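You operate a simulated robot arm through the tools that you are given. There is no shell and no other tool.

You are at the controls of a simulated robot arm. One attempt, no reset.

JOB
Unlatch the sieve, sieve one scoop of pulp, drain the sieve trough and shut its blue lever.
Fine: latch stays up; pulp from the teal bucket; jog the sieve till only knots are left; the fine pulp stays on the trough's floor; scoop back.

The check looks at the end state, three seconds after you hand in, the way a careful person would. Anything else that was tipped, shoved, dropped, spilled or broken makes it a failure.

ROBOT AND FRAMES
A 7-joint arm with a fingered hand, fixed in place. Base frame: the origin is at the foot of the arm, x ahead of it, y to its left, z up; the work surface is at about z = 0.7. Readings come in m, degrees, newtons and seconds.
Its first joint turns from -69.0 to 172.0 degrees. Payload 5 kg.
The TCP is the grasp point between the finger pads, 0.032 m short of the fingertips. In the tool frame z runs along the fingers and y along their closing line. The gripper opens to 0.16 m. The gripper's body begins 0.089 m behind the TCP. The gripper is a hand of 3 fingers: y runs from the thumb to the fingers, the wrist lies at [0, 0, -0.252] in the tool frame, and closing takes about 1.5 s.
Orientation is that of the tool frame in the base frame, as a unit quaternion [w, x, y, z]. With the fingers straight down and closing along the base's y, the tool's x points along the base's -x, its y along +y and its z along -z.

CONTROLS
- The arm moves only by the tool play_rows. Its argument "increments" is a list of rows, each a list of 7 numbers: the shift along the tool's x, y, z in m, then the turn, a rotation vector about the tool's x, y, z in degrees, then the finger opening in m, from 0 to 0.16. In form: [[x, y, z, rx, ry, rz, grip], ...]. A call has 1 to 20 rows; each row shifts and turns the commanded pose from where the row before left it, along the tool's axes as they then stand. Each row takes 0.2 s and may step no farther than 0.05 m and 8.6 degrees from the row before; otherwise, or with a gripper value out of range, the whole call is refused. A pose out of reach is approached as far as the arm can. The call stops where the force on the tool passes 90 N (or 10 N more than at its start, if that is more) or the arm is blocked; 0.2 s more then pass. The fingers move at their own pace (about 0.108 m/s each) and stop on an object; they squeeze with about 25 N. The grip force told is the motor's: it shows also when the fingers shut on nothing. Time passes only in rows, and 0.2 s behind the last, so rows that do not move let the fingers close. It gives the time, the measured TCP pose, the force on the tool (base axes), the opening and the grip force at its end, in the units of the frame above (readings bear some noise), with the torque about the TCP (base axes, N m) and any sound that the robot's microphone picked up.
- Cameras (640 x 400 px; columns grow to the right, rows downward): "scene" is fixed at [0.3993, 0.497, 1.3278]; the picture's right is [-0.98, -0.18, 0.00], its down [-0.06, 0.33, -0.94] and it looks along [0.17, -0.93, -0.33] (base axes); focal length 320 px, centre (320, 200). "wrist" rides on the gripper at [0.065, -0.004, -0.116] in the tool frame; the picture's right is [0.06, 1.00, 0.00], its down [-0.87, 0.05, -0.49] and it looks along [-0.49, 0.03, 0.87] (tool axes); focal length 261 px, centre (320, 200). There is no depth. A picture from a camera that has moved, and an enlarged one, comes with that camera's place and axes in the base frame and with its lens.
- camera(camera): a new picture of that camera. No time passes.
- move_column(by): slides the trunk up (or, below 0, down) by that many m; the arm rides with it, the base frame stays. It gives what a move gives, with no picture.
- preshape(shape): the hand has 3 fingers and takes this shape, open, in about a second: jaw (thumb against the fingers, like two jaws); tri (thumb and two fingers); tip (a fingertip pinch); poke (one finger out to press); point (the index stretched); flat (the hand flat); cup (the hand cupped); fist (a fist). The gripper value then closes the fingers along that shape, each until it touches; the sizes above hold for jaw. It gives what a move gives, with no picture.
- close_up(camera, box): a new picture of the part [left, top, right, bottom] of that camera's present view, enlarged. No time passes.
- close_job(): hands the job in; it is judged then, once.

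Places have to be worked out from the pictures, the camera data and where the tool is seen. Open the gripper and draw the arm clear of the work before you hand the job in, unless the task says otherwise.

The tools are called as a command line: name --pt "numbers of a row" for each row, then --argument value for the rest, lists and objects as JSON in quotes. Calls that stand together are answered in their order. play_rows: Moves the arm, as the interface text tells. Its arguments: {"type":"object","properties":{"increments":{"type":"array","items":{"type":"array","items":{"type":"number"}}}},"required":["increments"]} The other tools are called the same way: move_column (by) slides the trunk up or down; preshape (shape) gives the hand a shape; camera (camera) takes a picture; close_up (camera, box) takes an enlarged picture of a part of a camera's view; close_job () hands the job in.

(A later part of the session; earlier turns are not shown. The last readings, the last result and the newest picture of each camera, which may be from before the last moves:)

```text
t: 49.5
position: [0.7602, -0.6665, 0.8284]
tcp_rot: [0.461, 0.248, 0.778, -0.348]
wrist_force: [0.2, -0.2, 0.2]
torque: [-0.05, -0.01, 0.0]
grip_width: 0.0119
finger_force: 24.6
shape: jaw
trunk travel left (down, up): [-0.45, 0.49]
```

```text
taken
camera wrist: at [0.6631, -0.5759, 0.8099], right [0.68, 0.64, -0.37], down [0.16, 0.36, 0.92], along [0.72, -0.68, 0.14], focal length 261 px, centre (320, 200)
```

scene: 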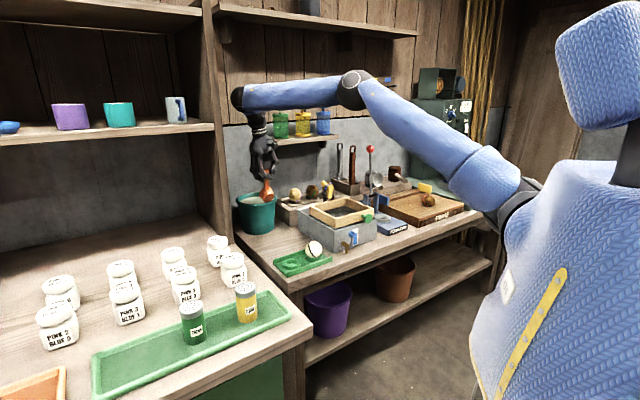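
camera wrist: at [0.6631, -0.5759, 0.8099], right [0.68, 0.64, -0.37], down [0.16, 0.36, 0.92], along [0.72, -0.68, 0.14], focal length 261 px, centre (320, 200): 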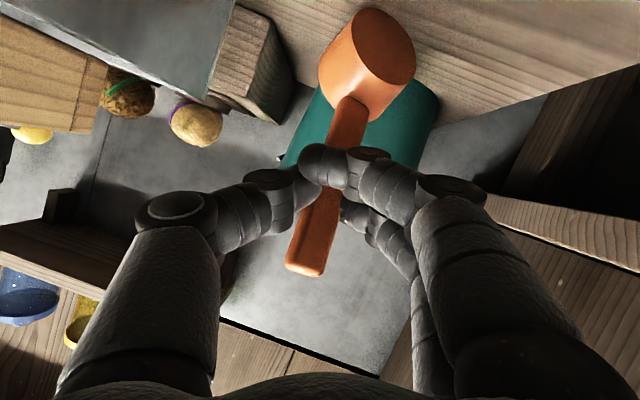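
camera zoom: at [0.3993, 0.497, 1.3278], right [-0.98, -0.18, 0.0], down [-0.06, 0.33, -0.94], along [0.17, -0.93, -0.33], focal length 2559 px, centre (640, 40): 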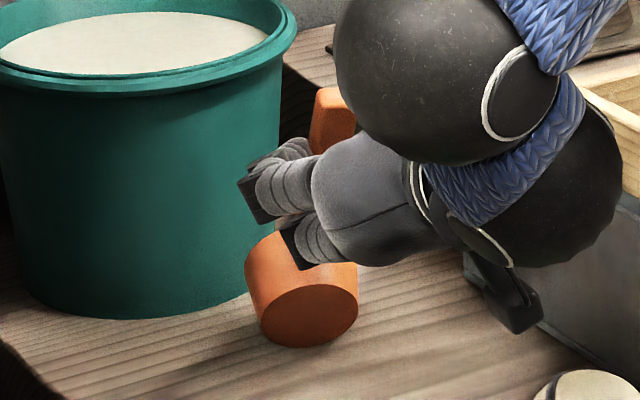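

play_rows --pt "0.008 0.0045 -0.0125 0 0 0 0.0" --pt "0.01 0.005 -0.0104 0 0 0 0.0" --pt "0.012 0.0055 -0.0084 0 0 0 0.0" --pt "0 0 0 0 0 0 0.0"

close_up --camera "scene" --box '[250, 195, 310, 245]'

camera --camera "wrist"

```text
t: 50.5
position: [0.7391, -0.6308, 0.8083]
tcp_rot: [0.461, 0.247, 0.779, -0.347]
wrist_force: [1.0, 0.0, 0.7]
torque: [-0.07, -0.14, 0.05]
grip_width: 0.0113
finger_force: 25.0
shape: jaw
trunk travel left (down, up): [-0.45, 0.49]
```

```text
8.00 times, centred on (280, 220) of scene
camera zoom: at [0.3993, 0.497, 1.3278], right [-0.98, -0.18, 0.0], down [-0.06, 0.33, -0.94], along [0.17, -0.93, -0.33], focal length 2559 px, centre (640, 40)
```

zoom: 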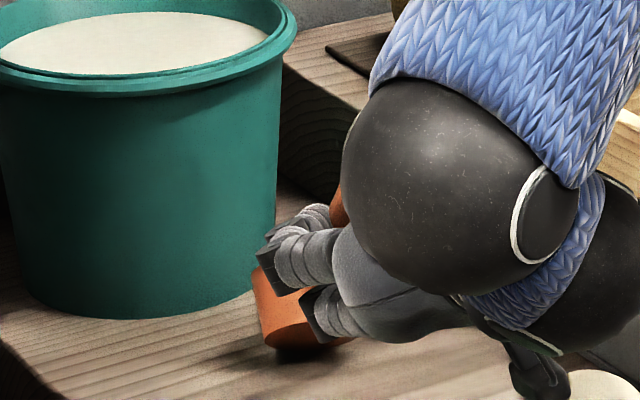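

```text
taken
camera wrist: at [0.6429, -0.5397, 0.7896], right [0.68, 0.64, -0.37], down [0.16, 0.36, 0.92], along [0.72, -0.68, 0.14], focal length 261 px, centre (320, 200)
```

wrist: 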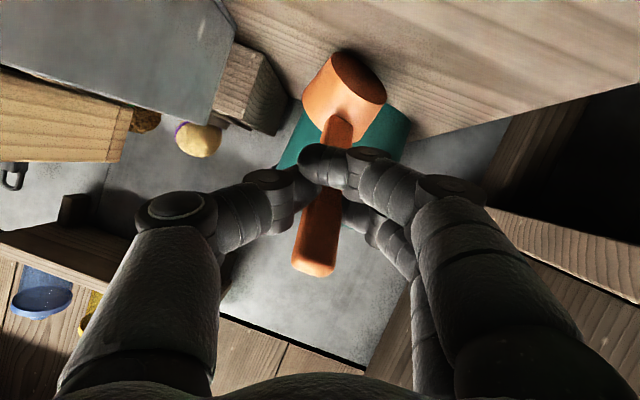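

The scoop is laying down as planned, but the wrist camera is getting close to the cream ball. I rotate the hand to lift the camera, then continue laying it down while drifting left.

play_rows --pt "0 0 0 -1.79 6.16 -1.03 0.0" --pt "0 0 0 -1.79 6.16 -1.03 0.0" --pt "0 0 0 -1.79 6.16 -1.03 0.0" --pt "0 0 0 -1.79 6.16 -1.03 0.0" --pt "0 0 0 0 0 0 0.0"

close_up --camera "scene" --box '[250, 195, 330, 260]'

camera --camera "wrist"

```text
t: 51.8
position: [0.7407, -0.6288, 0.8074]
tcp_rot: [0.286, 0.258, 0.887, -0.254]
wrist_force: [-0.8, 0.4, 0.5]
torque: [0.04, 0.09, 0.03]
grip_width: 0.0115
finger_force: 25.3
shape: jaw
trunk travel left (down, up): [-0.45, 0.49]
```

```text
6.15 times, centred on (290, 228) of scene
camera zoom: at [0.3993, 0.497, 1.3278], right [-0.98, -0.18, 0.0], down [-0.06, 0.33, -0.94], along [0.17, -0.93, -0.33], focal length 1968 px, centre (505, 31)
```

zoom: 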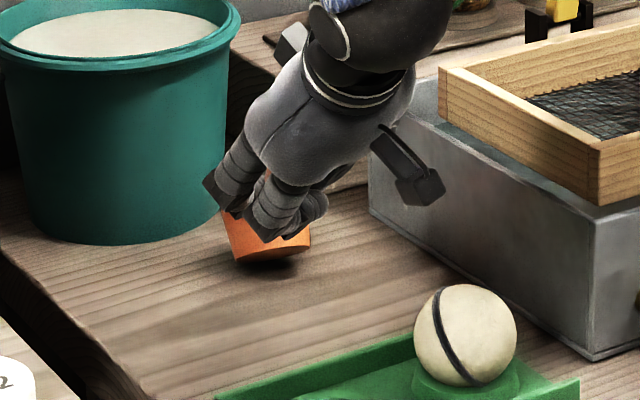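

```text
taken
camera wrist: at [0.6468, -0.5438, 0.8487], right [0.56, 0.76, -0.34], down [0.46, 0.06, 0.89], along [0.69, -0.65, -0.31], focal length 261 px, centre (320, 200)
```

wrist: 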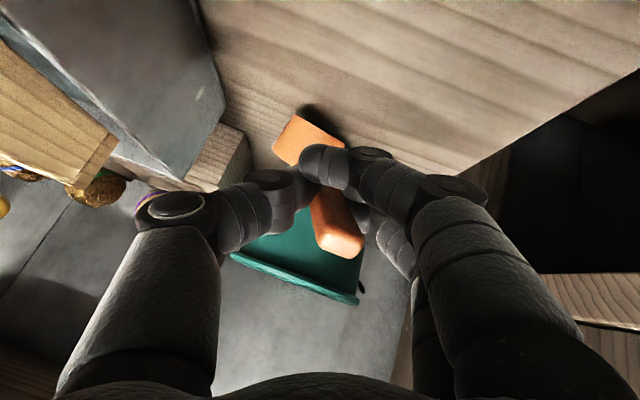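

play_rows --pt "0.013 0.0084 0.0002 0 0 0 0.0" --pt "0.013 0.0084 0.0002 0 0 0 0.0" --pt "0.013 0.0084 0.0002 0 0 0 0.0" --pt "0 0 0 0 0 0 0.0"

close_up --camera "scene" --box '[250, 200, 330, 265]'

camera --camera "wrist"

```text
t: 52.8
position: [0.7278, -0.6007, 0.7746]
tcp_rot: [0.286, 0.258, 0.888, -0.253]
wrist_force: [0.6, -1.0, 0.9]
torque: [-0.14, -0.06, -0.07]
grip_width: 0.0116
finger_force: 24.8
shape: jaw
trunk travel left (down, up): [-0.45, 0.49]
```

```text
6.15 times, centred on (290, 232) of scene
camera zoom: at [0.3993, 0.497, 1.3278], right [-0.98, -0.18, 0.0], down [-0.06, 0.33, -0.94], along [0.17, -0.93, -0.33], focal length 1968 px, centre (505, 0)
```

zoom: 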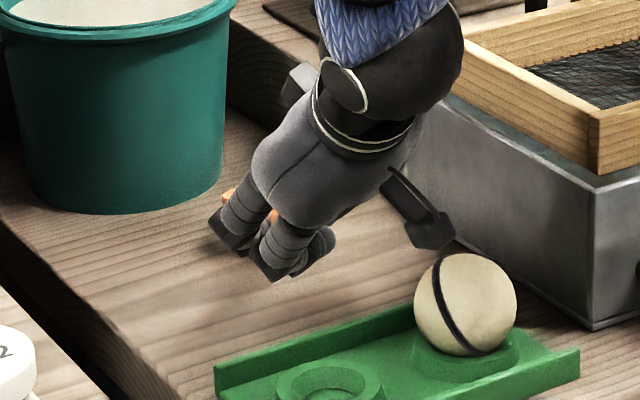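

```text
taken
camera wrist: at [0.6348, -0.5145, 0.8159], right [0.56, 0.76, -0.34], down [0.46, 0.06, 0.89], along [0.69, -0.65, -0.31], focal length 261 px, centre (320, 200)
```

wrist: 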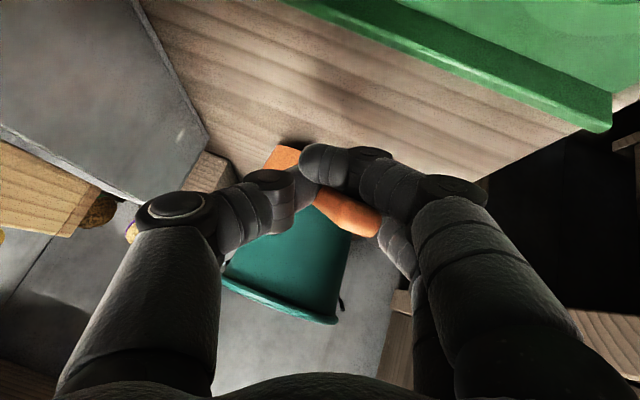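

close_up --camera "scene" --box '[270, 220, 310, 250]'

close_up --camera "wrist" --box '[240, 110, 420, 260]'

```text
13.33 times, centred on (290, 235) of scene
camera zoom: at [0.3993, 0.497, 1.3278], right [-0.98, -0.18, 0.0], down [-0.06, 0.33, -0.94], along [0.17, -0.93, -0.33], focal length 4265 px, centre (720, -267)
```

zoom: 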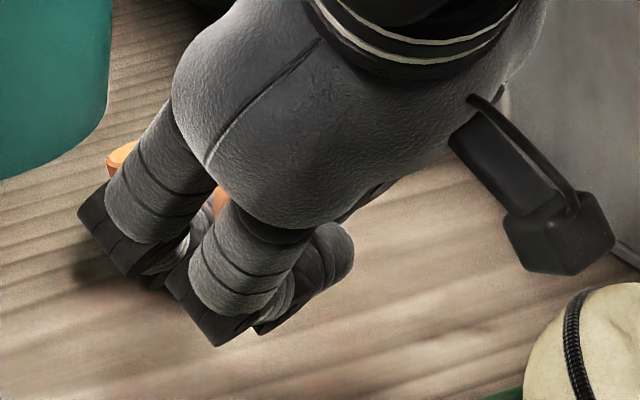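

```text
2.67 times, centred on (330, 185) of wrist
camera zoom: at [0.6348, -0.5145, 0.8159], right [0.56, 0.76, -0.34], down [0.46, 0.06, 0.89], along [0.69, -0.65, -0.31], focal length 695 px, centre (293, 240)
```

zoom: 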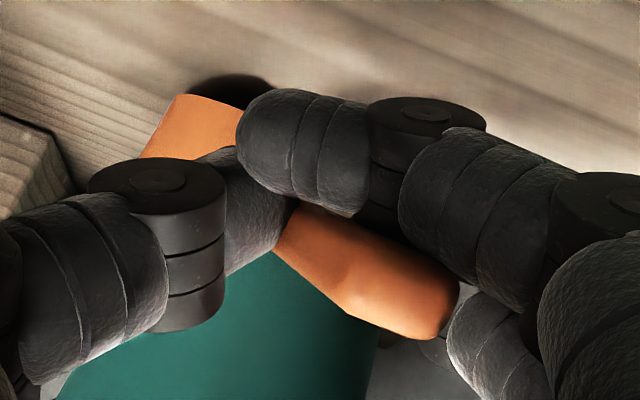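

play_rows --pt "0.0096 0.0059 0.0028 0 0 0 0.0" --pt "0.0096 0.0059 0.0028 0 0 0 0.0" --pt "0 0 0 0 0 0 0.0"

close_up --camera "wrist" --box '[240, 90, 420, 240]'

close_up --camera "scene" --box '[265, 215, 325, 260]'

```text
t: 53.5
position: [0.7231, -0.5893, 0.7566]
tcp_rot: [0.287, 0.258, 0.887, -0.253]
wrist_force: [1.4, -2.3, 5.3]
torque: [-0.8, -0.46, 0.11]
grip_width: 0.012
finger_force: 25.5
shape: jaw
trunk travel left (down, up): [-0.45, 0.49]
```

```text
2.67 times, centred on (330, 165) of wrist
camera zoom: at [0.6303, -0.5021, 0.7975], right [0.56, 0.76, -0.34], down [0.46, 0.06, 0.89], along [0.69, -0.65, -0.31], focal length 695 px, centre (293, 293)
```

zoom: 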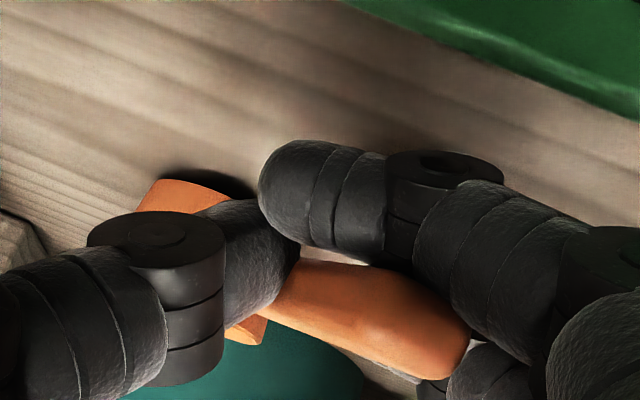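

```text
8.89 times, centred on (295, 238) of scene
camera zoom: at [0.3993, 0.497, 1.3278], right [-0.98, -0.18, 0.0], down [-0.06, 0.33, -0.94], along [0.17, -0.93, -0.33], focal length 2843 px, centre (542, -133)
```

zoom: 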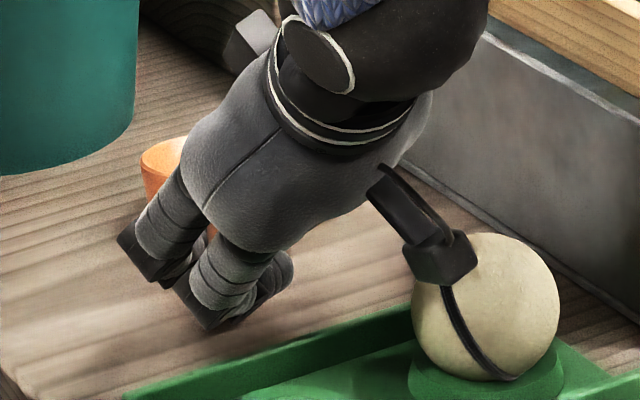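

The cup is on the table and the scoop is nearly level. I release it gently.

play_rows --pt "0 0 0 0 0 0 0.02" --pt "0 0 0 0 0 0 0.04" --pt "0 0 0 0 0 0 0.06" --pt "0 0 0 0 0 0 0.06" --pt "0 0 0 0 0 0 0.06"

camera --camera "wrist"

close_up --camera "scene" --box '[265, 215, 325, 260]'

```text
t: 54.8
position: [0.7237, -0.5892, 0.7559]
tcp_rot: [0.287, 0.258, 0.887, -0.254]
wrist_force: [-0.3, -0.5, -0.1]
torque: [0.0, -0.01, 0.04]
grip_width: 0.0595
finger_force: 0.0
shape: jaw
trunk travel left (down, up): [-0.45, 0.49]
```

```text
taken
camera wrist: at [0.6303, -0.5022, 0.797], right [0.56, 0.76, -0.34], down [0.46, 0.06, 0.89], along [0.69, -0.65, -0.31], focal length 261 px, centre (320, 200)
```

wrist: 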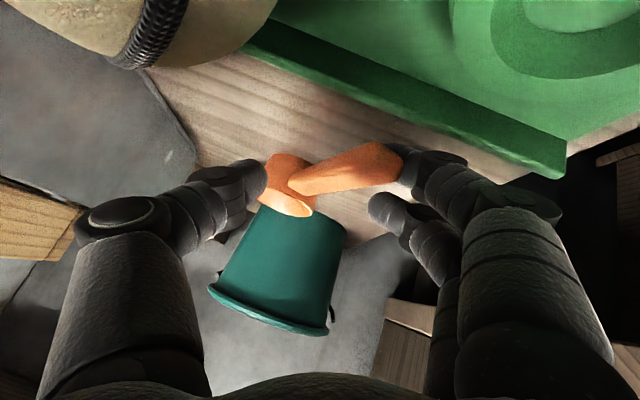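

```text
8.89 times, centred on (295, 238) of scene
camera zoom: at [0.3993, 0.497, 1.3278], right [-0.98, -0.18, 0.0], down [-0.06, 0.33, -0.94], along [0.17, -0.93, -0.33], focal length 2843 px, centre (542, -133)
```

zoom: 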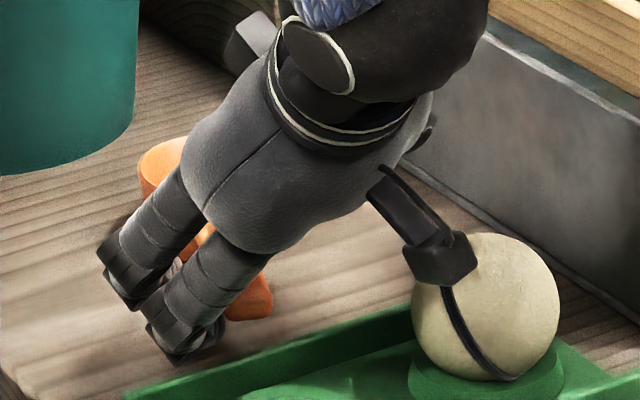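

play_rows --pt "0 0 -0.02 0 0 0 0.08" --pt "0 0 -0.03 0 0 0 0.08" --pt "0 0 -0.04 0 0 0 0.08" --pt "0 0 -0.04 0 0 0 0.08" --pt "0 0 -0.04 0 0 0 0.08" --pt "0 0 0 0 0 0 0.08"

camera --camera "wrist"

close_up --camera "scene" --box '[225, 160, 345, 265]'

```text
t: 56.1
position: [0.66, -0.4888, 0.8735]
tcp_rot: [0.287, 0.258, 0.887, -0.253]
wrist_force: [-0.3, 0.5, -0.3]
torque: [0.0, 0.03, 0.03]
grip_width: 0.0795
finger_force: 0.0
shape: jaw
trunk travel left (down, up): [-0.45, 0.49]
```

```text
taken
camera wrist: at [0.567, -0.4005, 0.9144], right [0.56, 0.76, -0.34], down [0.46, 0.06, 0.89], along [0.69, -0.65, -0.31], focal length 261 px, centre (320, 200)
```

wrist: 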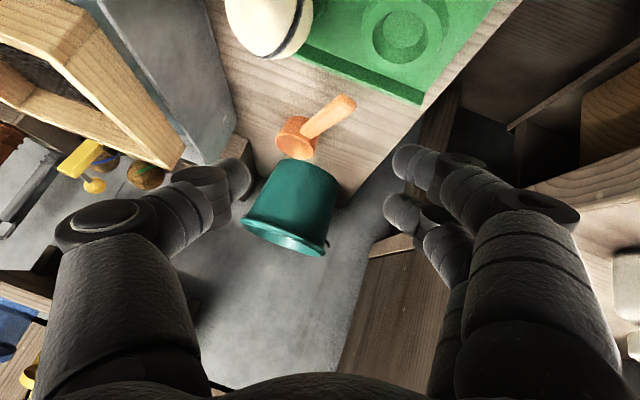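

```text
3.81 times, centred on (285, 212) of scene
camera zoom: at [0.3993, 0.497, 1.3278], right [-0.98, -0.18, 0.0], down [-0.06, 0.33, -0.94], along [0.17, -0.93, -0.33], focal length 1218 px, centre (453, 152)
```

zoom: 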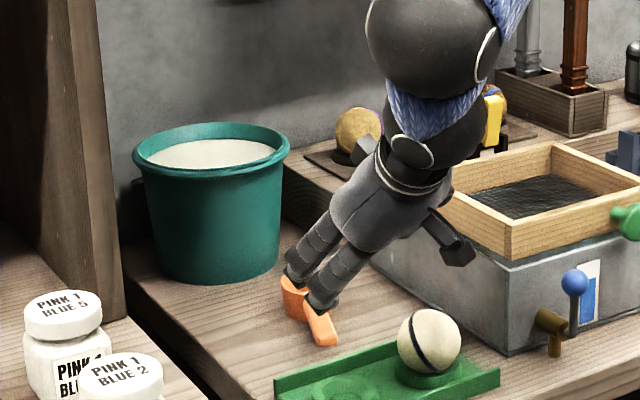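

The scoop stands upright on the table again. I straighten the hand's roll and rise for a clear look.

play_rows --pt "-0.0213 -0.0101 -0.0236 0 0 0 0.08" --pt "-0.0213 -0.0101 -0.0236 0 0 0 0.08" --pt "0 0 0 -4.3 -0.57 4.13 0.08" --pt "0 0 0 -4.3 -0.57 4.13 0.08" --pt "0 0 0 -4.3 -0.57 4.13 0.08" --pt "0 0 0 0 7.5 0 0.08" --pt "0 0 0 0 7.5 0 0.08" --pt "0 0 0 0 7.5 0 0.08" --pt "0 0 0 0 0 0 0.08"

camera --camera "wrist"

close_up --camera "scene" --box '[225, 180, 345, 270]'

```text
t: 58.1
position: [0.6592, -0.488, 0.9421]
tcp_rot: [0.176, 0.333, 0.924, -0.06]
wrist_force: [0.0, 0.8, -1.0]
torque: [0.03, -0.01, -0.06]
grip_width: 0.0791
finger_force: 0.1
shape: jaw
trunk travel left (down, up): [-0.45, 0.49]
```

```text
taken
camera wrist: at [0.5761, -0.4255, 1.0263], right [0.59, 0.81, -0.02], down [0.52, -0.36, 0.77], along [0.62, -0.47, -0.63], focal length 261 px, centre (320, 200)
```

wrist: 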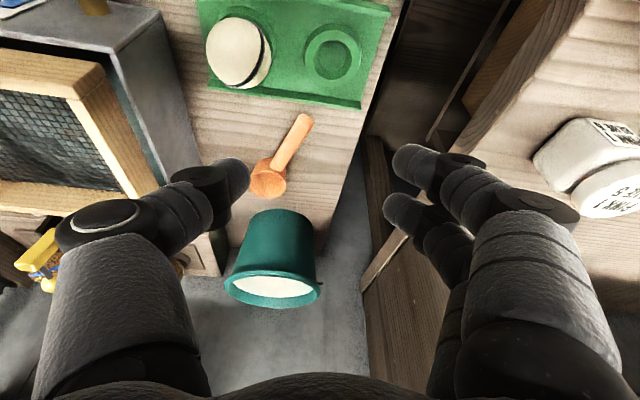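

```text
4.44 times, centred on (285, 225) of scene
camera zoom: at [0.3993, 0.497, 1.3278], right [-0.98, -0.18, 0.0], down [-0.06, 0.33, -0.94], along [0.17, -0.93, -0.33], focal length 1422 px, centre (476, 89)
```

zoom: 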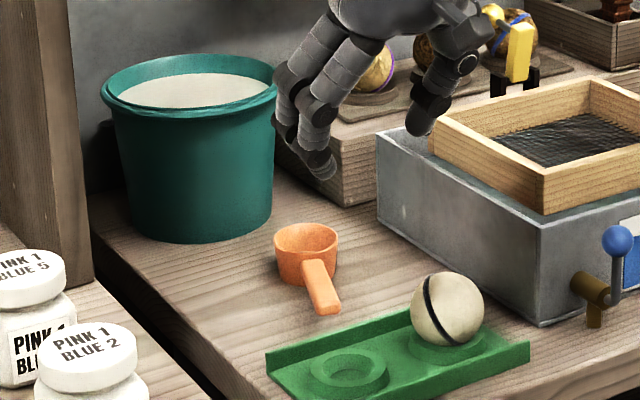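

The scoop is upright and empty. Before regrasping, by the cup body this time, I test over the sieve whether the hand can roll far enough to pour.

play_rows --pt "-0.0114 -0.0421 -0.005 0 0 0 0.08" --pt "-0.0114 -0.0421 -0.005 0 0 0 0.08" --pt "-0.0114 -0.0421 -0.005 0 0 0 0.08" --pt "-0.0114 -0.0421 -0.005 0 0 0 0.08" --pt "-0.0114 -0.0421 -0.005 0 0 0 0.08" --pt "-0.0114 -0.0421 -0.005 0 0 0 0.08" --pt "-0.0114 -0.0421 -0.005 0 0 0 0.08" --pt "0 0 0 0 -8 0 0.08" --pt "0 0 0 0 -8 0 0.08" --pt "0 0 0 0 -8 0 0.08" --pt "0 0 0 0 -8 0 0.08" --pt "0 0 0 0 -8 0 0.08" --pt "0 0 0 0 0 8 0.08" --pt "0 0 0 0 0 8 0.08" --pt "0 0 0 0 0 8 0.08" --pt "0 0 0 0 0 8 0.08" --pt "0 0 0 0 0 8 0.08" --pt "0 0 0 0 0 8 0.08" --pt "0 0 0 0 0 0 0.08"

camera --camera "wrist"

camera --camera "scene"

```text
t: 62.1
position: [0.5191, -0.7539, 1.0019]
tcp_rot: [0.509, 0.596, 0.62, 0.04]
wrist_force: [0.6, 0.9, 1.2]
torque: [-0.02, -0.01, 0.0]
grip_width: 0.0795
finger_force: 0.1
shape: jaw
trunk travel left (down, up): [-0.45, 0.49]
```

```text
taken
camera wrist: at [0.4515, -0.6398, 1.0164], right [0.71, 0.33, 0.62], down [-0.49, -0.39, 0.78], along [0.5, -0.86, -0.11], focal length 261 px, centre (320, 200)
```

wrist: 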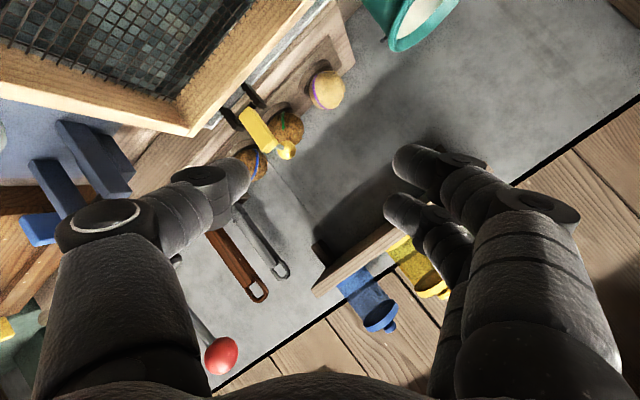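

```text
taken
```

scene: 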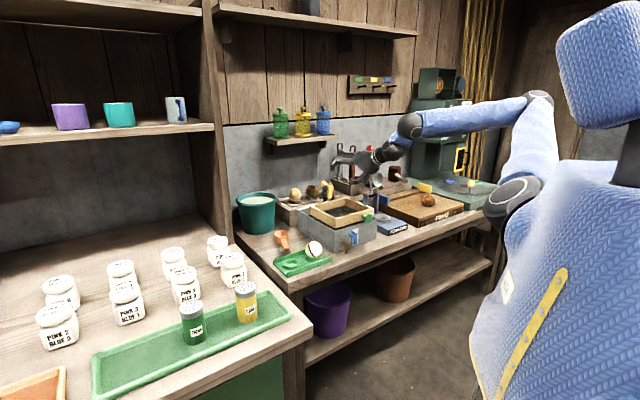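

play_rows --pt "0 0 0 0 0 8 0.08" --pt "0 0 0 0 0 8 0.08" --pt "0 0 0 0 0 8 0.08" --pt "0 0 0 0 0 8 0.08" --pt "0 0 0 0 0 8 0.08" --pt "0 0 0 0 0 8 0.08" --pt "0 0 0 0 0 8 0.08" --pt "0 0 0 0 0 8 0.08" --pt "0 0 0 0 0 8 0.08" --pt "0 0 0 0 0 8 0.08" --pt "0 0 0 0 0 8 0.08" --pt "0 0 0 0 0 8 0.08" --pt "0 0 0 0 0 0 0.08"

camera --camera "wrist"

close_up --camera "scene" --box '[300, 110, 460, 230]'

```text
t: 64.3
position: [0.4429, -0.7908, 0.8769]
tcp_rot: [0.384, 0.882, 0.205, 0.18]
wrist_force: [-12.2, -9.5, 55.8]
torque: [1.3, 1.15, 0.46]
grip_width: 0.0598
finger_force: 0.1
shape: jaw
out of reach, approached as far as the arm can: row 9, 10
trunk travel left (down, up): [-0.45, 0.49]
stopped in row 10: the force on the tool passed its limit at 203 N (the readings are from after the stop); the commanded pose is now the measured one
```

```text
taken
camera wrist: at [0.4413, -0.6853, 0.9591], right [0.27, -0.59, 0.76], down [-0.96, -0.17, 0.22], along [0.0, -0.79, -0.61], focal length 261 px, centre (320, 200)
```

wrist: 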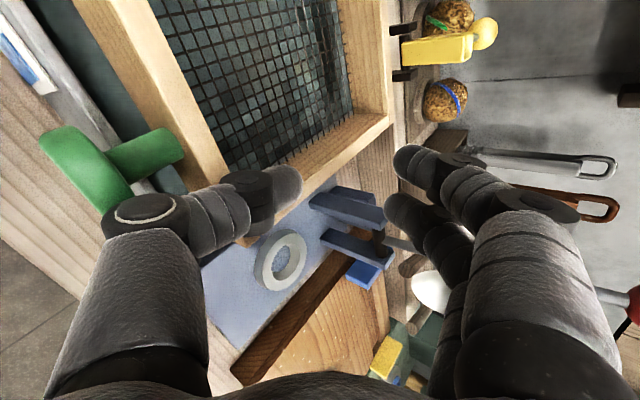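

```text
3.33 times, centred on (380, 170) of scene
camera zoom: at [0.3993, 0.497, 1.3278], right [-0.98, -0.18, 0.0], down [-0.06, 0.33, -0.94], along [0.17, -0.93, -0.33], focal length 1066 px, centre (120, 300)
```

zoom: 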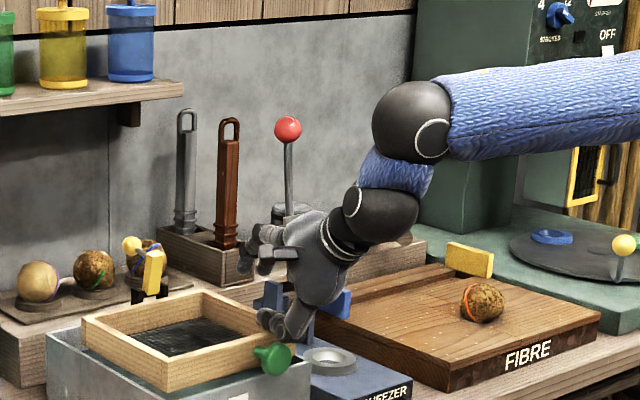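

The roll hit a joint limit and the hand dropped against the sieve frame. I lift straight up carefully.

play_rows --pt "0.0032 0.015 -0.0128 0 0 0 0.06" --pt "0.0032 0.015 -0.0128 0 0 0 0.06" --pt "0.0032 0.015 -0.0128 0 0 0 0.06" --pt "0 0 0 0 0 0 0.06"

camera --camera "wrist"

close_up --camera "scene" --box '[300, 110, 460, 230]'

```text
t: 65.3
position: [0.4468, -0.7904, 0.926]
tcp_rot: [0.377, 0.884, 0.21, 0.179]
wrist_force: [-0.3, -1.2, 0.1]
torque: [0.04, -0.02, 0.02]
grip_width: 0.06
finger_force: 0.1
shape: jaw
trunk travel left (down, up): [-0.45, 0.49]
```

```text
taken
camera wrist: at [0.444, -0.6875, 1.009], right [0.29, -0.6, 0.75], down [-0.96, -0.18, 0.22], along [0.0, -0.78, -0.62], focal length 261 px, centre (320, 200)
```

wrist: 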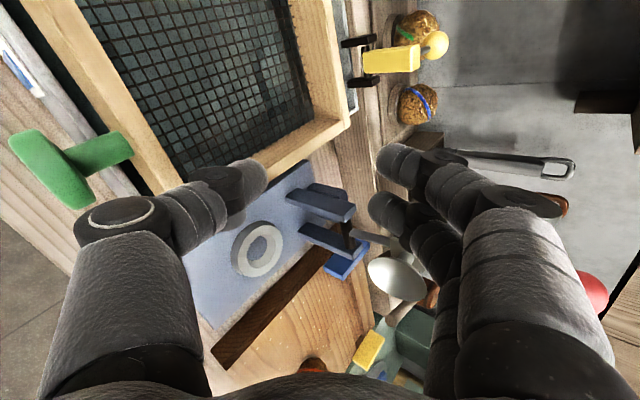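

```text
3.33 times, centred on (380, 170) of scene
camera zoom: at [0.3993, 0.497, 1.3278], right [-0.98, -0.18, 0.0], down [-0.06, 0.33, -0.94], along [0.17, -0.93, -0.33], focal length 1066 px, centre (120, 300)
```

zoom: 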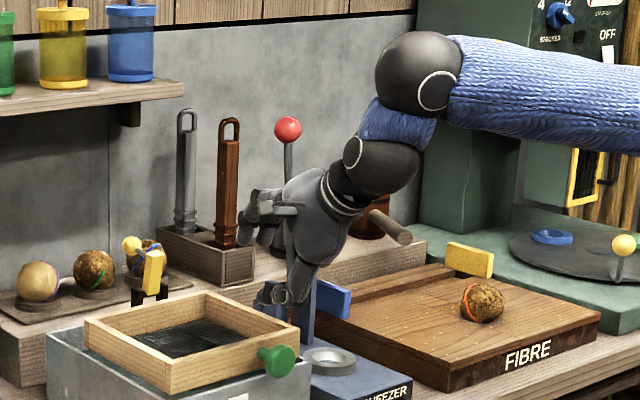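

play_rows --pt "0.0232 -0.0032 -0.0214 0 0 0 0.06" --pt "0.0232 -0.0032 -0.0214 0 0 0 0.06" --pt "0.0232 -0.0032 -0.0214 0 0 0 0.06" --pt "0.0232 -0.0032 -0.0214 0 0 0 0.06" --pt "0 0 0 0 0 -8 0.06" --pt "0 0 0 0 0 -8 0.06" --pt "0 0 0 0 0 -8 0.06" --pt "0 0 0 0 0 -8 0.06" --pt "0 0 0 0 0 -8 0.06" --pt "0 0 0 0 0 -8 0.06" --pt "0 0 0 0 0 -8 0.06" --pt "0 0 0 0 0 -8 0.06" --pt "0 0 0 0 0 -8 0.06" --pt "0 0 0 0 0 -8 0.06" --pt "0 0 0 0 0 -8 0.06" --pt "0 0 0 0 0 -8 0.06" --pt "0 0 0 0 0 0 0.06"

camera --camera "wrist"

camera --camera "scene"

```text
t: 68.9
position: [0.4559, -0.7938, 0.9786]
tcp_rot: [0.385, 0.438, 0.796, -0.163]
wrist_force: [-0.4, 0.5, -0.7]
torque: [0.02, 0.0, 0.0]
grip_width: 0.06
finger_force: 0.0
shape: jaw
out of reach, approached as far as the arm can: row 1, 2, 3, 4
trunk travel left (down, up): [-0.45, 0.49]
```

```text
taken
camera wrist: at [0.3763, -0.6895, 1.0048], right [0.8, 0.6, 0.03], down [0.09, -0.17, 0.98], along [0.59, -0.78, -0.19], focal length 261 px, centre (320, 200)
```

wrist: 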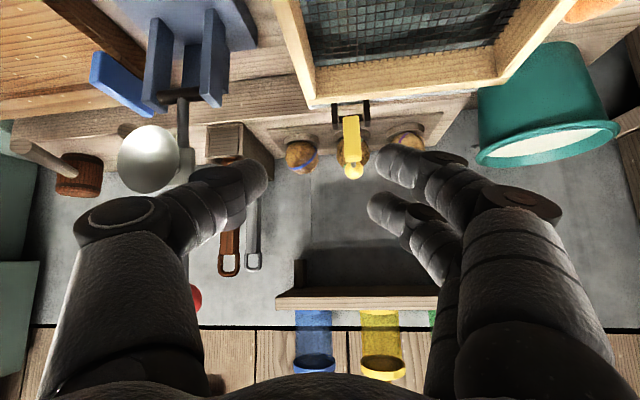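

```text
taken
```

scene: 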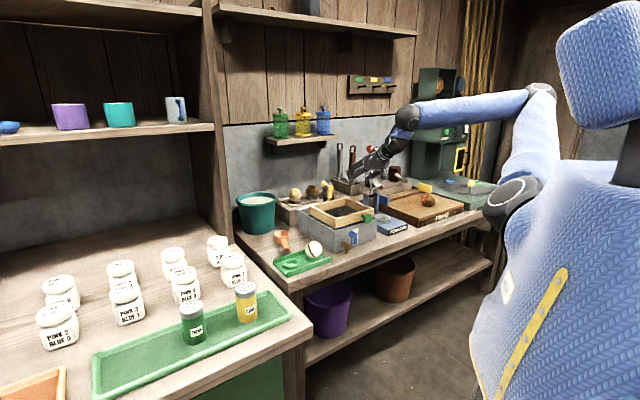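

The roll works to about +110°, which is enough to pour. Nothing was displaced. I return to the scoop and line up to grasp it around the cup.

play_rows --pt "0.0116 0.0411 0.0009 0 0 0 0.08" --pt "0.0116 0.0411 0.0009 0 0 0 0.08" --pt "0.0116 0.0411 0.0009 0 0 0 0.1" --pt "0.0116 0.0411 0.0009 0 0 0 0.1" --pt "0.0116 0.0411 0.0009 0 0 0 0.1" --pt "0.0116 0.0411 0.0009 0 0 0 0.1" --pt "0.0116 0.0411 0.0009 0 0 0 0.1" --pt "0.0116 0.0411 0.0009 0 0 0 0.1" --pt "0 0 0 6.2 -0.6 5.3 0.1" --pt "0 0 0 0 0 0 0.1"

camera --camera "wrist"

close_up --camera "scene" --box '[245, 200, 345, 265]'

close_up --camera "scene" --box '[300, 170, 420, 250]'

```text
t: 71.1
position: [0.7025, -0.559, 0.9296]
tcp_rot: [0.37, 0.494, 0.763, -0.19]
wrist_force: [0.4, -0.6, 0.6]
torque: [-0.03, -0.03, 0.0]
grip_width: 0.0995
finger_force: 0.1
shape: jaw
trunk travel left (down, up): [-0.45, 0.49]
```

```text
taken
camera wrist: at [0.638, -0.445, 0.9559], right [0.88, 0.48, 0.03], down [0.07, -0.19, 0.98], along [0.47, -0.86, -0.2], focal length 261 px, centre (320, 200)
```

wrist: 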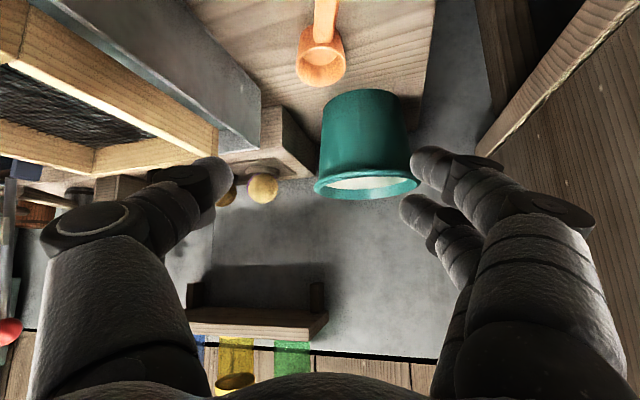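

```text
6.15 times, centred on (295, 232) of scene
camera zoom: at [0.3993, 0.497, 1.3278], right [-0.98, -0.18, 0.0], down [-0.06, 0.33, -0.94], along [0.17, -0.93, -0.33], focal length 1968 px, centre (474, 0)
```

zoom: 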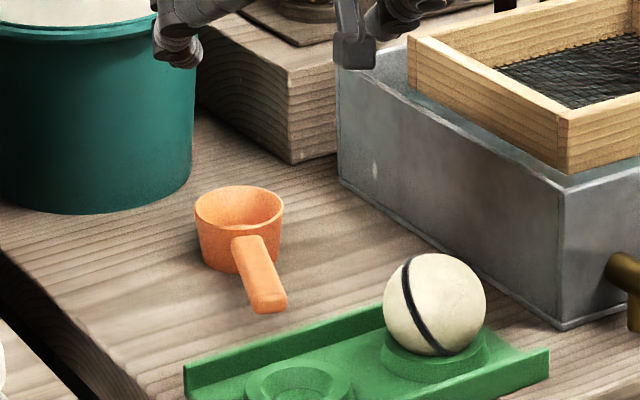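

```text
5.00 times, centred on (360, 210) of scene
camera zoom: at [0.3993, 0.497, 1.3278], right [-0.98, -0.18, 0.0], down [-0.06, 0.33, -0.94], along [0.17, -0.93, -0.33], focal length 1599 px, centre (120, 150)
```

zoom: 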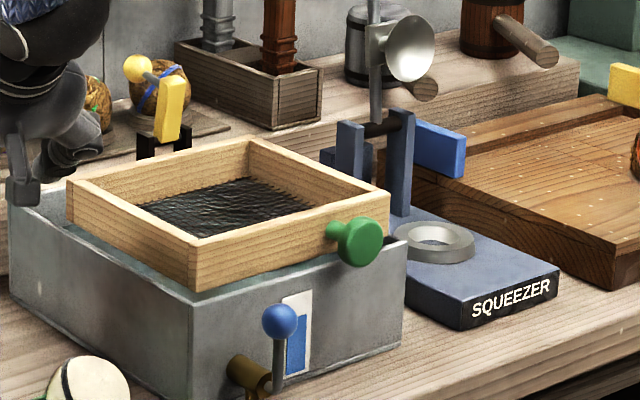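

Triangulating two wrist views puts the cup at about (0.766,-0.669) with its rim at z≈0.745. I move to a pre-grasp point behind and above it.

play_rows --pt "0.0162 -0.0016 0.0265 0 0 0 0.1" --pt "0.0162 -0.0016 0.0265 0 0 0 0.1" --pt "0.0162 -0.0016 0.0265 0 0 0 0.1" --pt "0.0162 -0.0016 0.0265 0 0 0 0.1" --pt "0 0 0 0 0 0 0.1"

camera --camera "wrist"

close_up --camera "scene" --box '[245, 190, 345, 265]'

```text
t: 72.3
position: [0.7175, -0.5918, 0.814]
tcp_rot: [0.372, 0.493, 0.763, -0.19]
wrist_force: [0.0, -0.6, 0.7]
torque: [0.01, 0.0, -0.01]
grip_width: 0.0995
finger_force: 0.0
shape: jaw
trunk travel left (down, up): [-0.45, 0.49]
```

```text
taken
camera wrist: at [0.6546, -0.4781, 0.8386], right [0.88, 0.48, 0.03], down [0.07, -0.19, 0.98], along [0.47, -0.86, -0.19], focal length 261 px, centre (320, 200)
```

wrist: 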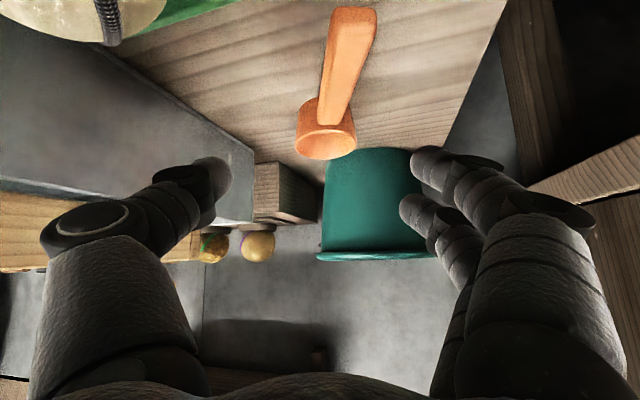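

```text
5.33 times, centred on (295, 228) of scene
camera zoom: at [0.3993, 0.497, 1.3278], right [-0.98, -0.18, 0.0], down [-0.06, 0.33, -0.94], along [0.17, -0.93, -0.33], focal length 1706 px, centre (453, 53)
```

zoom: 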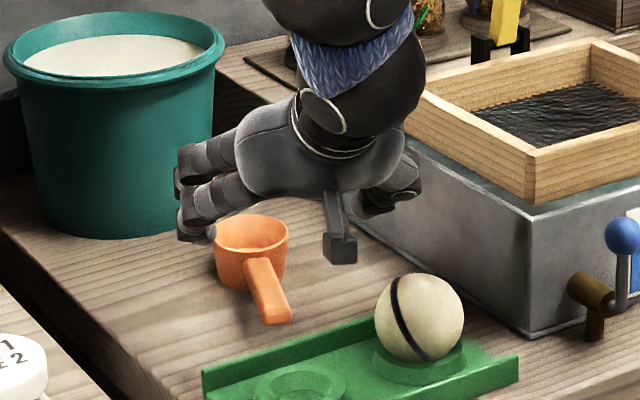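

play_rows --pt "0.0003 0.0013 0.026 0 0 0 0.1" --pt "0.0003 0.0013 0.026 0 0 0 0.1" --pt "0.0003 0.0013 0.026 0 0 0 0.1" --pt "0.0002 0.0013 0.025 0 0 0 0.1" --pt "0 0 0 0 0 0 0.1"

camera --camera "wrist"

close_up --camera "scene" --box '[245, 200, 325, 260]'

```text
t: 73.5
position: [0.7624, -0.6559, 0.7426]
tcp_rot: [0.372, 0.494, 0.763, -0.19]
wrist_force: [-1.0, 0.5, 0.3]
torque: [-0.01, -0.02, 0.02]
grip_width: 0.0997
finger_force: 0.1
shape: jaw
trunk travel left (down, up): [-0.45, 0.49]
```

```text
taken
camera wrist: at [0.6985, -0.5419, 0.7686], right [0.88, 0.48, 0.03], down [0.07, -0.19, 0.98], along [0.47, -0.86, -0.2], focal length 261 px, centre (320, 200)
```

wrist: 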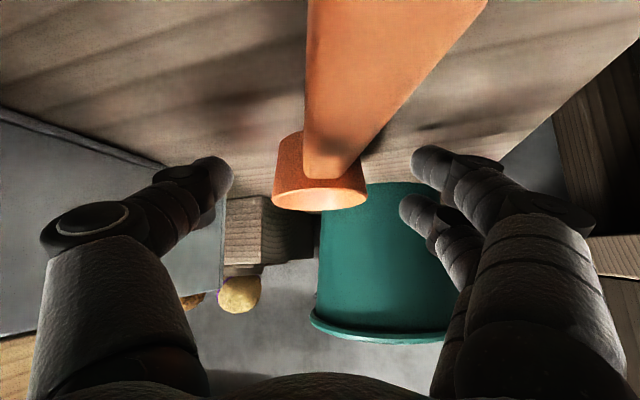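

```text
6.67 times, centred on (285, 230) of scene
camera zoom: at [0.3993, 0.497, 1.3278], right [-0.98, -0.18, 0.0], down [-0.06, 0.33, -0.94], along [0.17, -0.93, -0.33], focal length 2132 px, centre (553, 0)
```

zoom: 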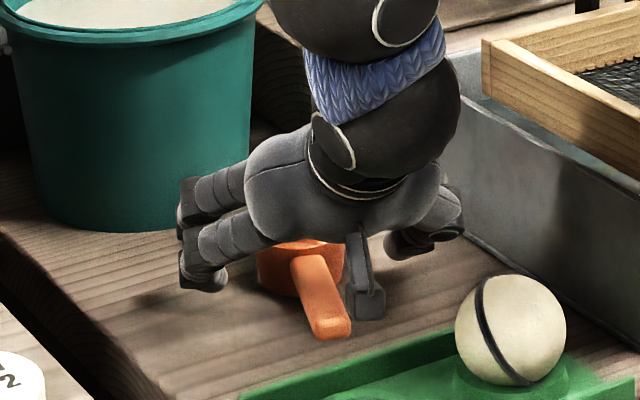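

The cup sits between thumb and fingers at the right height, so I close on it.

play_rows --pt "0 0 0 0 0 0 0.08" --pt "0 0 0 0 0 0 0.07" --pt "0 0 0 0 0 0 0.06" --pt "0 0 0 0 0 0 0.04" --pt "0 0 0 0 0 0 0.02" --pt "0 0 0 0 0 0 0.02" --pt "0 0 0 0 0 0 0.02"

camera --camera "wrist"

close_up --camera "scene" --box '[245, 200, 325, 260]'

```text
t: 75.1
position: [0.7634, -0.6566, 0.7429]
tcp_rot: [0.372, 0.493, 0.763, -0.19]
wrist_force: [-0.7, 1.6, 4.2]
torque: [0.0, -0.22, 0.05]
grip_width: 0.0354
finger_force: 25.2
shape: jaw
trunk travel left (down, up): [-0.45, 0.49]
```

```text
taken
camera wrist: at [0.6985, -0.5417, 0.7691], right [0.88, 0.48, 0.03], down [0.07, -0.19, 0.98], along [0.47, -0.86, -0.19], focal length 261 px, centre (320, 200)
```

wrist: 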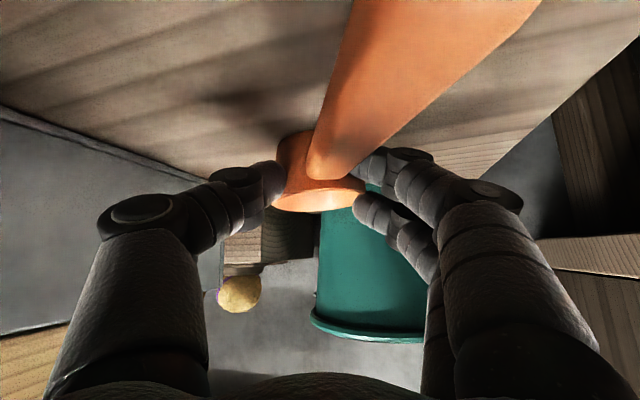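

```text
6.67 times, centred on (285, 230) of scene
camera zoom: at [0.3993, 0.497, 1.3278], right [-0.98, -0.18, 0.0], down [-0.06, 0.33, -0.94], along [0.17, -0.93, -0.33], focal length 2132 px, centre (553, 0)
```

zoom: 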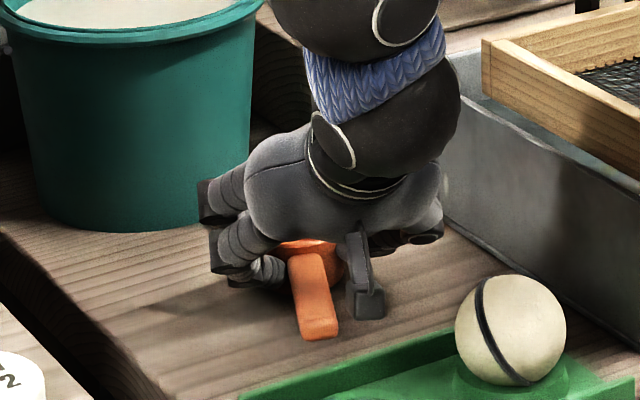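

The fingers hold the cup body. I lift a little and check stability.

play_rows --pt "-0.0075 0.0008 -0.0065 0 0 0 0.02" --pt "-0.0075 0.0008 -0.0065 0 0 0 0.02" --pt "-0.0075 0.0008 -0.0065 0 0 0 0.02" --pt "0 0 0 0 0 0 0.02" --pt "0 0 0 0 0 0 0.02"

camera --camera "wrist"

close_up --camera "scene" --box '[245, 195, 325, 255]'

```text
t: 76.3
position: [0.7628, -0.6569, 0.7736]
tcp_rot: [0.372, 0.494, 0.763, -0.19]
wrist_force: [0.3, 0.3, 0.1]
torque: [0.06, -0.03, 0.01]
grip_width: 0.034
finger_force: 25.0
shape: jaw
trunk travel left (down, up): [-0.45, 0.49]
```

```text
taken
camera wrist: at [0.6988, -0.5424, 0.7998], right [0.88, 0.48, 0.03], down [0.07, -0.19, 0.98], along [0.47, -0.86, -0.2], focal length 261 px, centre (320, 200)
```

wrist: 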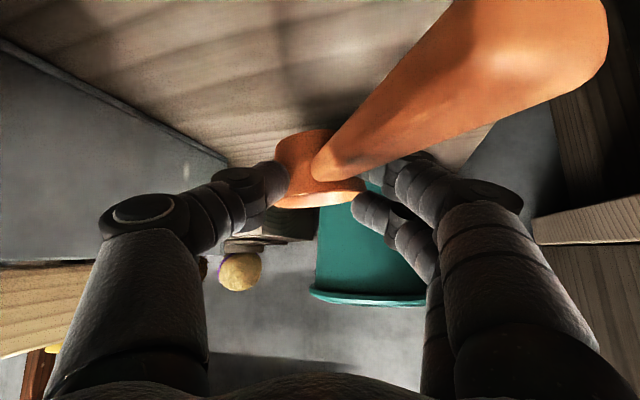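

```text
6.67 times, centred on (285, 225) of scene
camera zoom: at [0.3993, 0.497, 1.3278], right [-0.98, -0.18, 0.0], down [-0.06, 0.33, -0.94], along [0.17, -0.93, -0.33], focal length 2132 px, centre (553, 33)
```

zoom: 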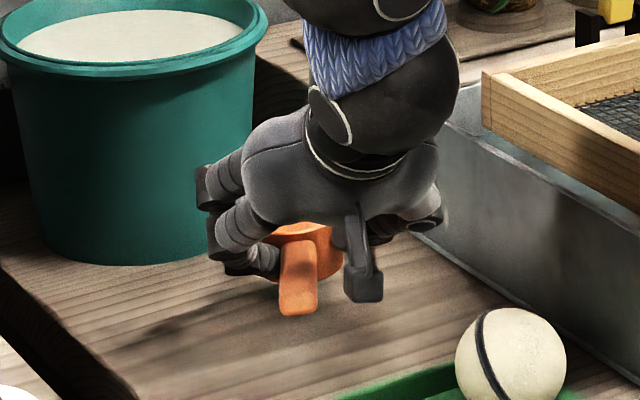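

close_up --camera "scene" --box '[268, 222, 300, 246]'

close_up --camera "wrist" --box '[230, 110, 430, 250]'

```text
16.00 times, centred on (284, 234) of scene
camera zoom: at [0.3993, 0.497, 1.3278], right [-0.98, -0.18, 0.0], down [-0.06, 0.33, -0.94], along [0.17, -0.93, -0.33], focal length 5118 px, centre (896, -344)
```

zoom: 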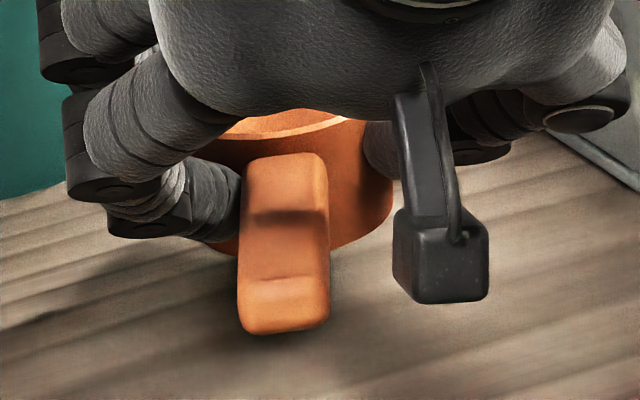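

```text
2.86 times, centred on (330, 180) of wrist
camera zoom: at [0.6988, -0.5424, 0.7998], right [0.88, 0.48, 0.03], down [0.07, -0.19, 0.98], along [0.47, -0.86, -0.2], focal length 745 px, centre (291, 257)
```

zoom: 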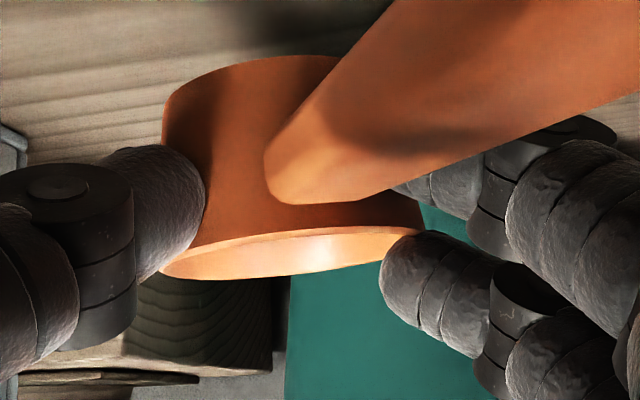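

The cup is held upright with the handle pointing back. I raise it and turn to the table's outward axis, checking that it stays put.

play_rows --pt "-0.02 0.002 -0.0174 0 0 0 0.02" --pt "-0.025 0.0025 -0.0217 0 0 0 0.02" --pt "-0.025 0.0025 -0.0217 0 0 0 0.02" --pt "-0.025 0.0025 -0.0217 0 0 0 0.02" --pt "-0.025 0.0025 -0.0217 0 0 0 0.02" --pt "-0.02 0.002 -0.0174 0 0 0 0.02" --pt "0 0 0 -3.76 0.38 -3.26 0.02" --pt "0 0 0 -3.76 0.38 -3.26 0.02" --pt "0 0 0 -3.76 0.38 -3.26 0.02" --pt "0 0 0 0 0 0 0.02"

camera --camera "wrist"

close_up --camera "scene" --box '[245, 160, 325, 220]'

```text
t: 78.5
position: [0.7638, -0.6546, 0.9595]
tcp_rot: [0.393, 0.389, 0.821, -0.14]
wrist_force: [-0.2, 0.4, -1.0]
torque: [0.02, 0.04, 0.01]
grip_width: 0.034
finger_force: 24.7
shape: jaw
trunk travel left (down, up): [-0.45, 0.49]
```

```text
taken
camera wrist: at [0.6716, -0.5618, 0.9856], right [0.72, 0.69, 0.03], down [0.11, -0.16, 0.98], along [0.68, -0.71, -0.19], focal length 261 px, centre (320, 200)
```

wrist: 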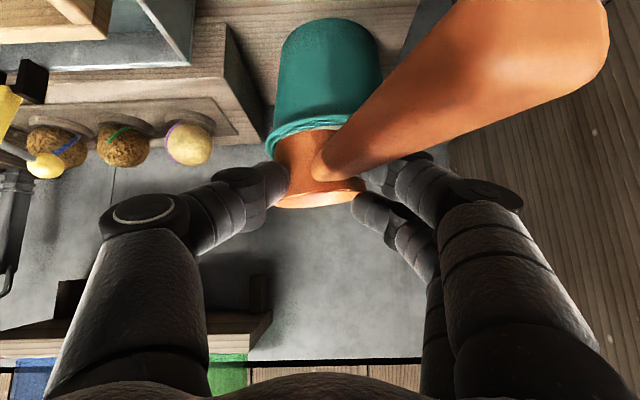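

```text
6.67 times, centred on (285, 190) of scene
camera zoom: at [0.3993, 0.497, 1.3278], right [-0.98, -0.18, 0.0], down [-0.06, 0.33, -0.94], along [0.17, -0.93, -0.33], focal length 2132 px, centre (553, 267)
```

zoom: 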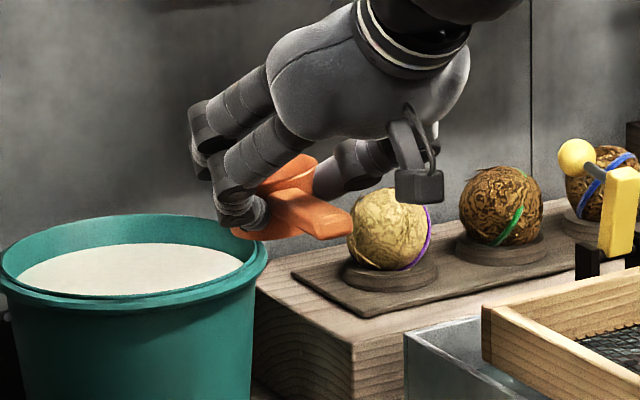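

close_up --camera "scene" --box '[268, 178, 300, 202]'

close_up --camera "wrist" --box '[240, 110, 400, 230]'

```text
16.00 times, centred on (284, 190) of scene
camera zoom: at [0.3993, 0.497, 1.3278], right [-0.98, -0.18, 0.0], down [-0.06, 0.33, -0.94], along [0.17, -0.93, -0.33], focal length 5118 px, centre (896, 360)
```

zoom: 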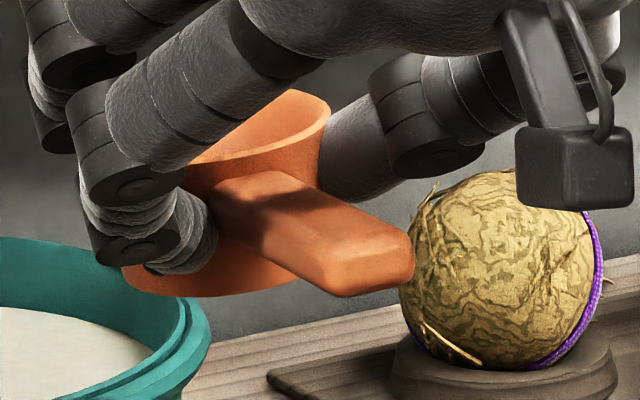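

```text
3.33 times, centred on (320, 170) of wrist
camera zoom: at [0.6716, -0.5618, 0.9856], right [0.72, 0.69, 0.03], down [0.11, -0.16, 0.98], along [0.68, -0.71, -0.19], focal length 869 px, centre (320, 300)
```

zoom: 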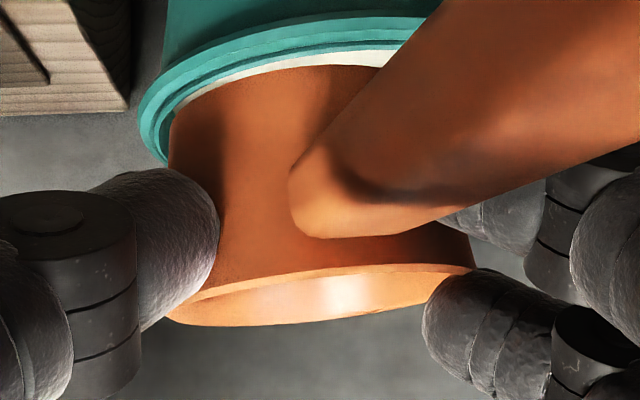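

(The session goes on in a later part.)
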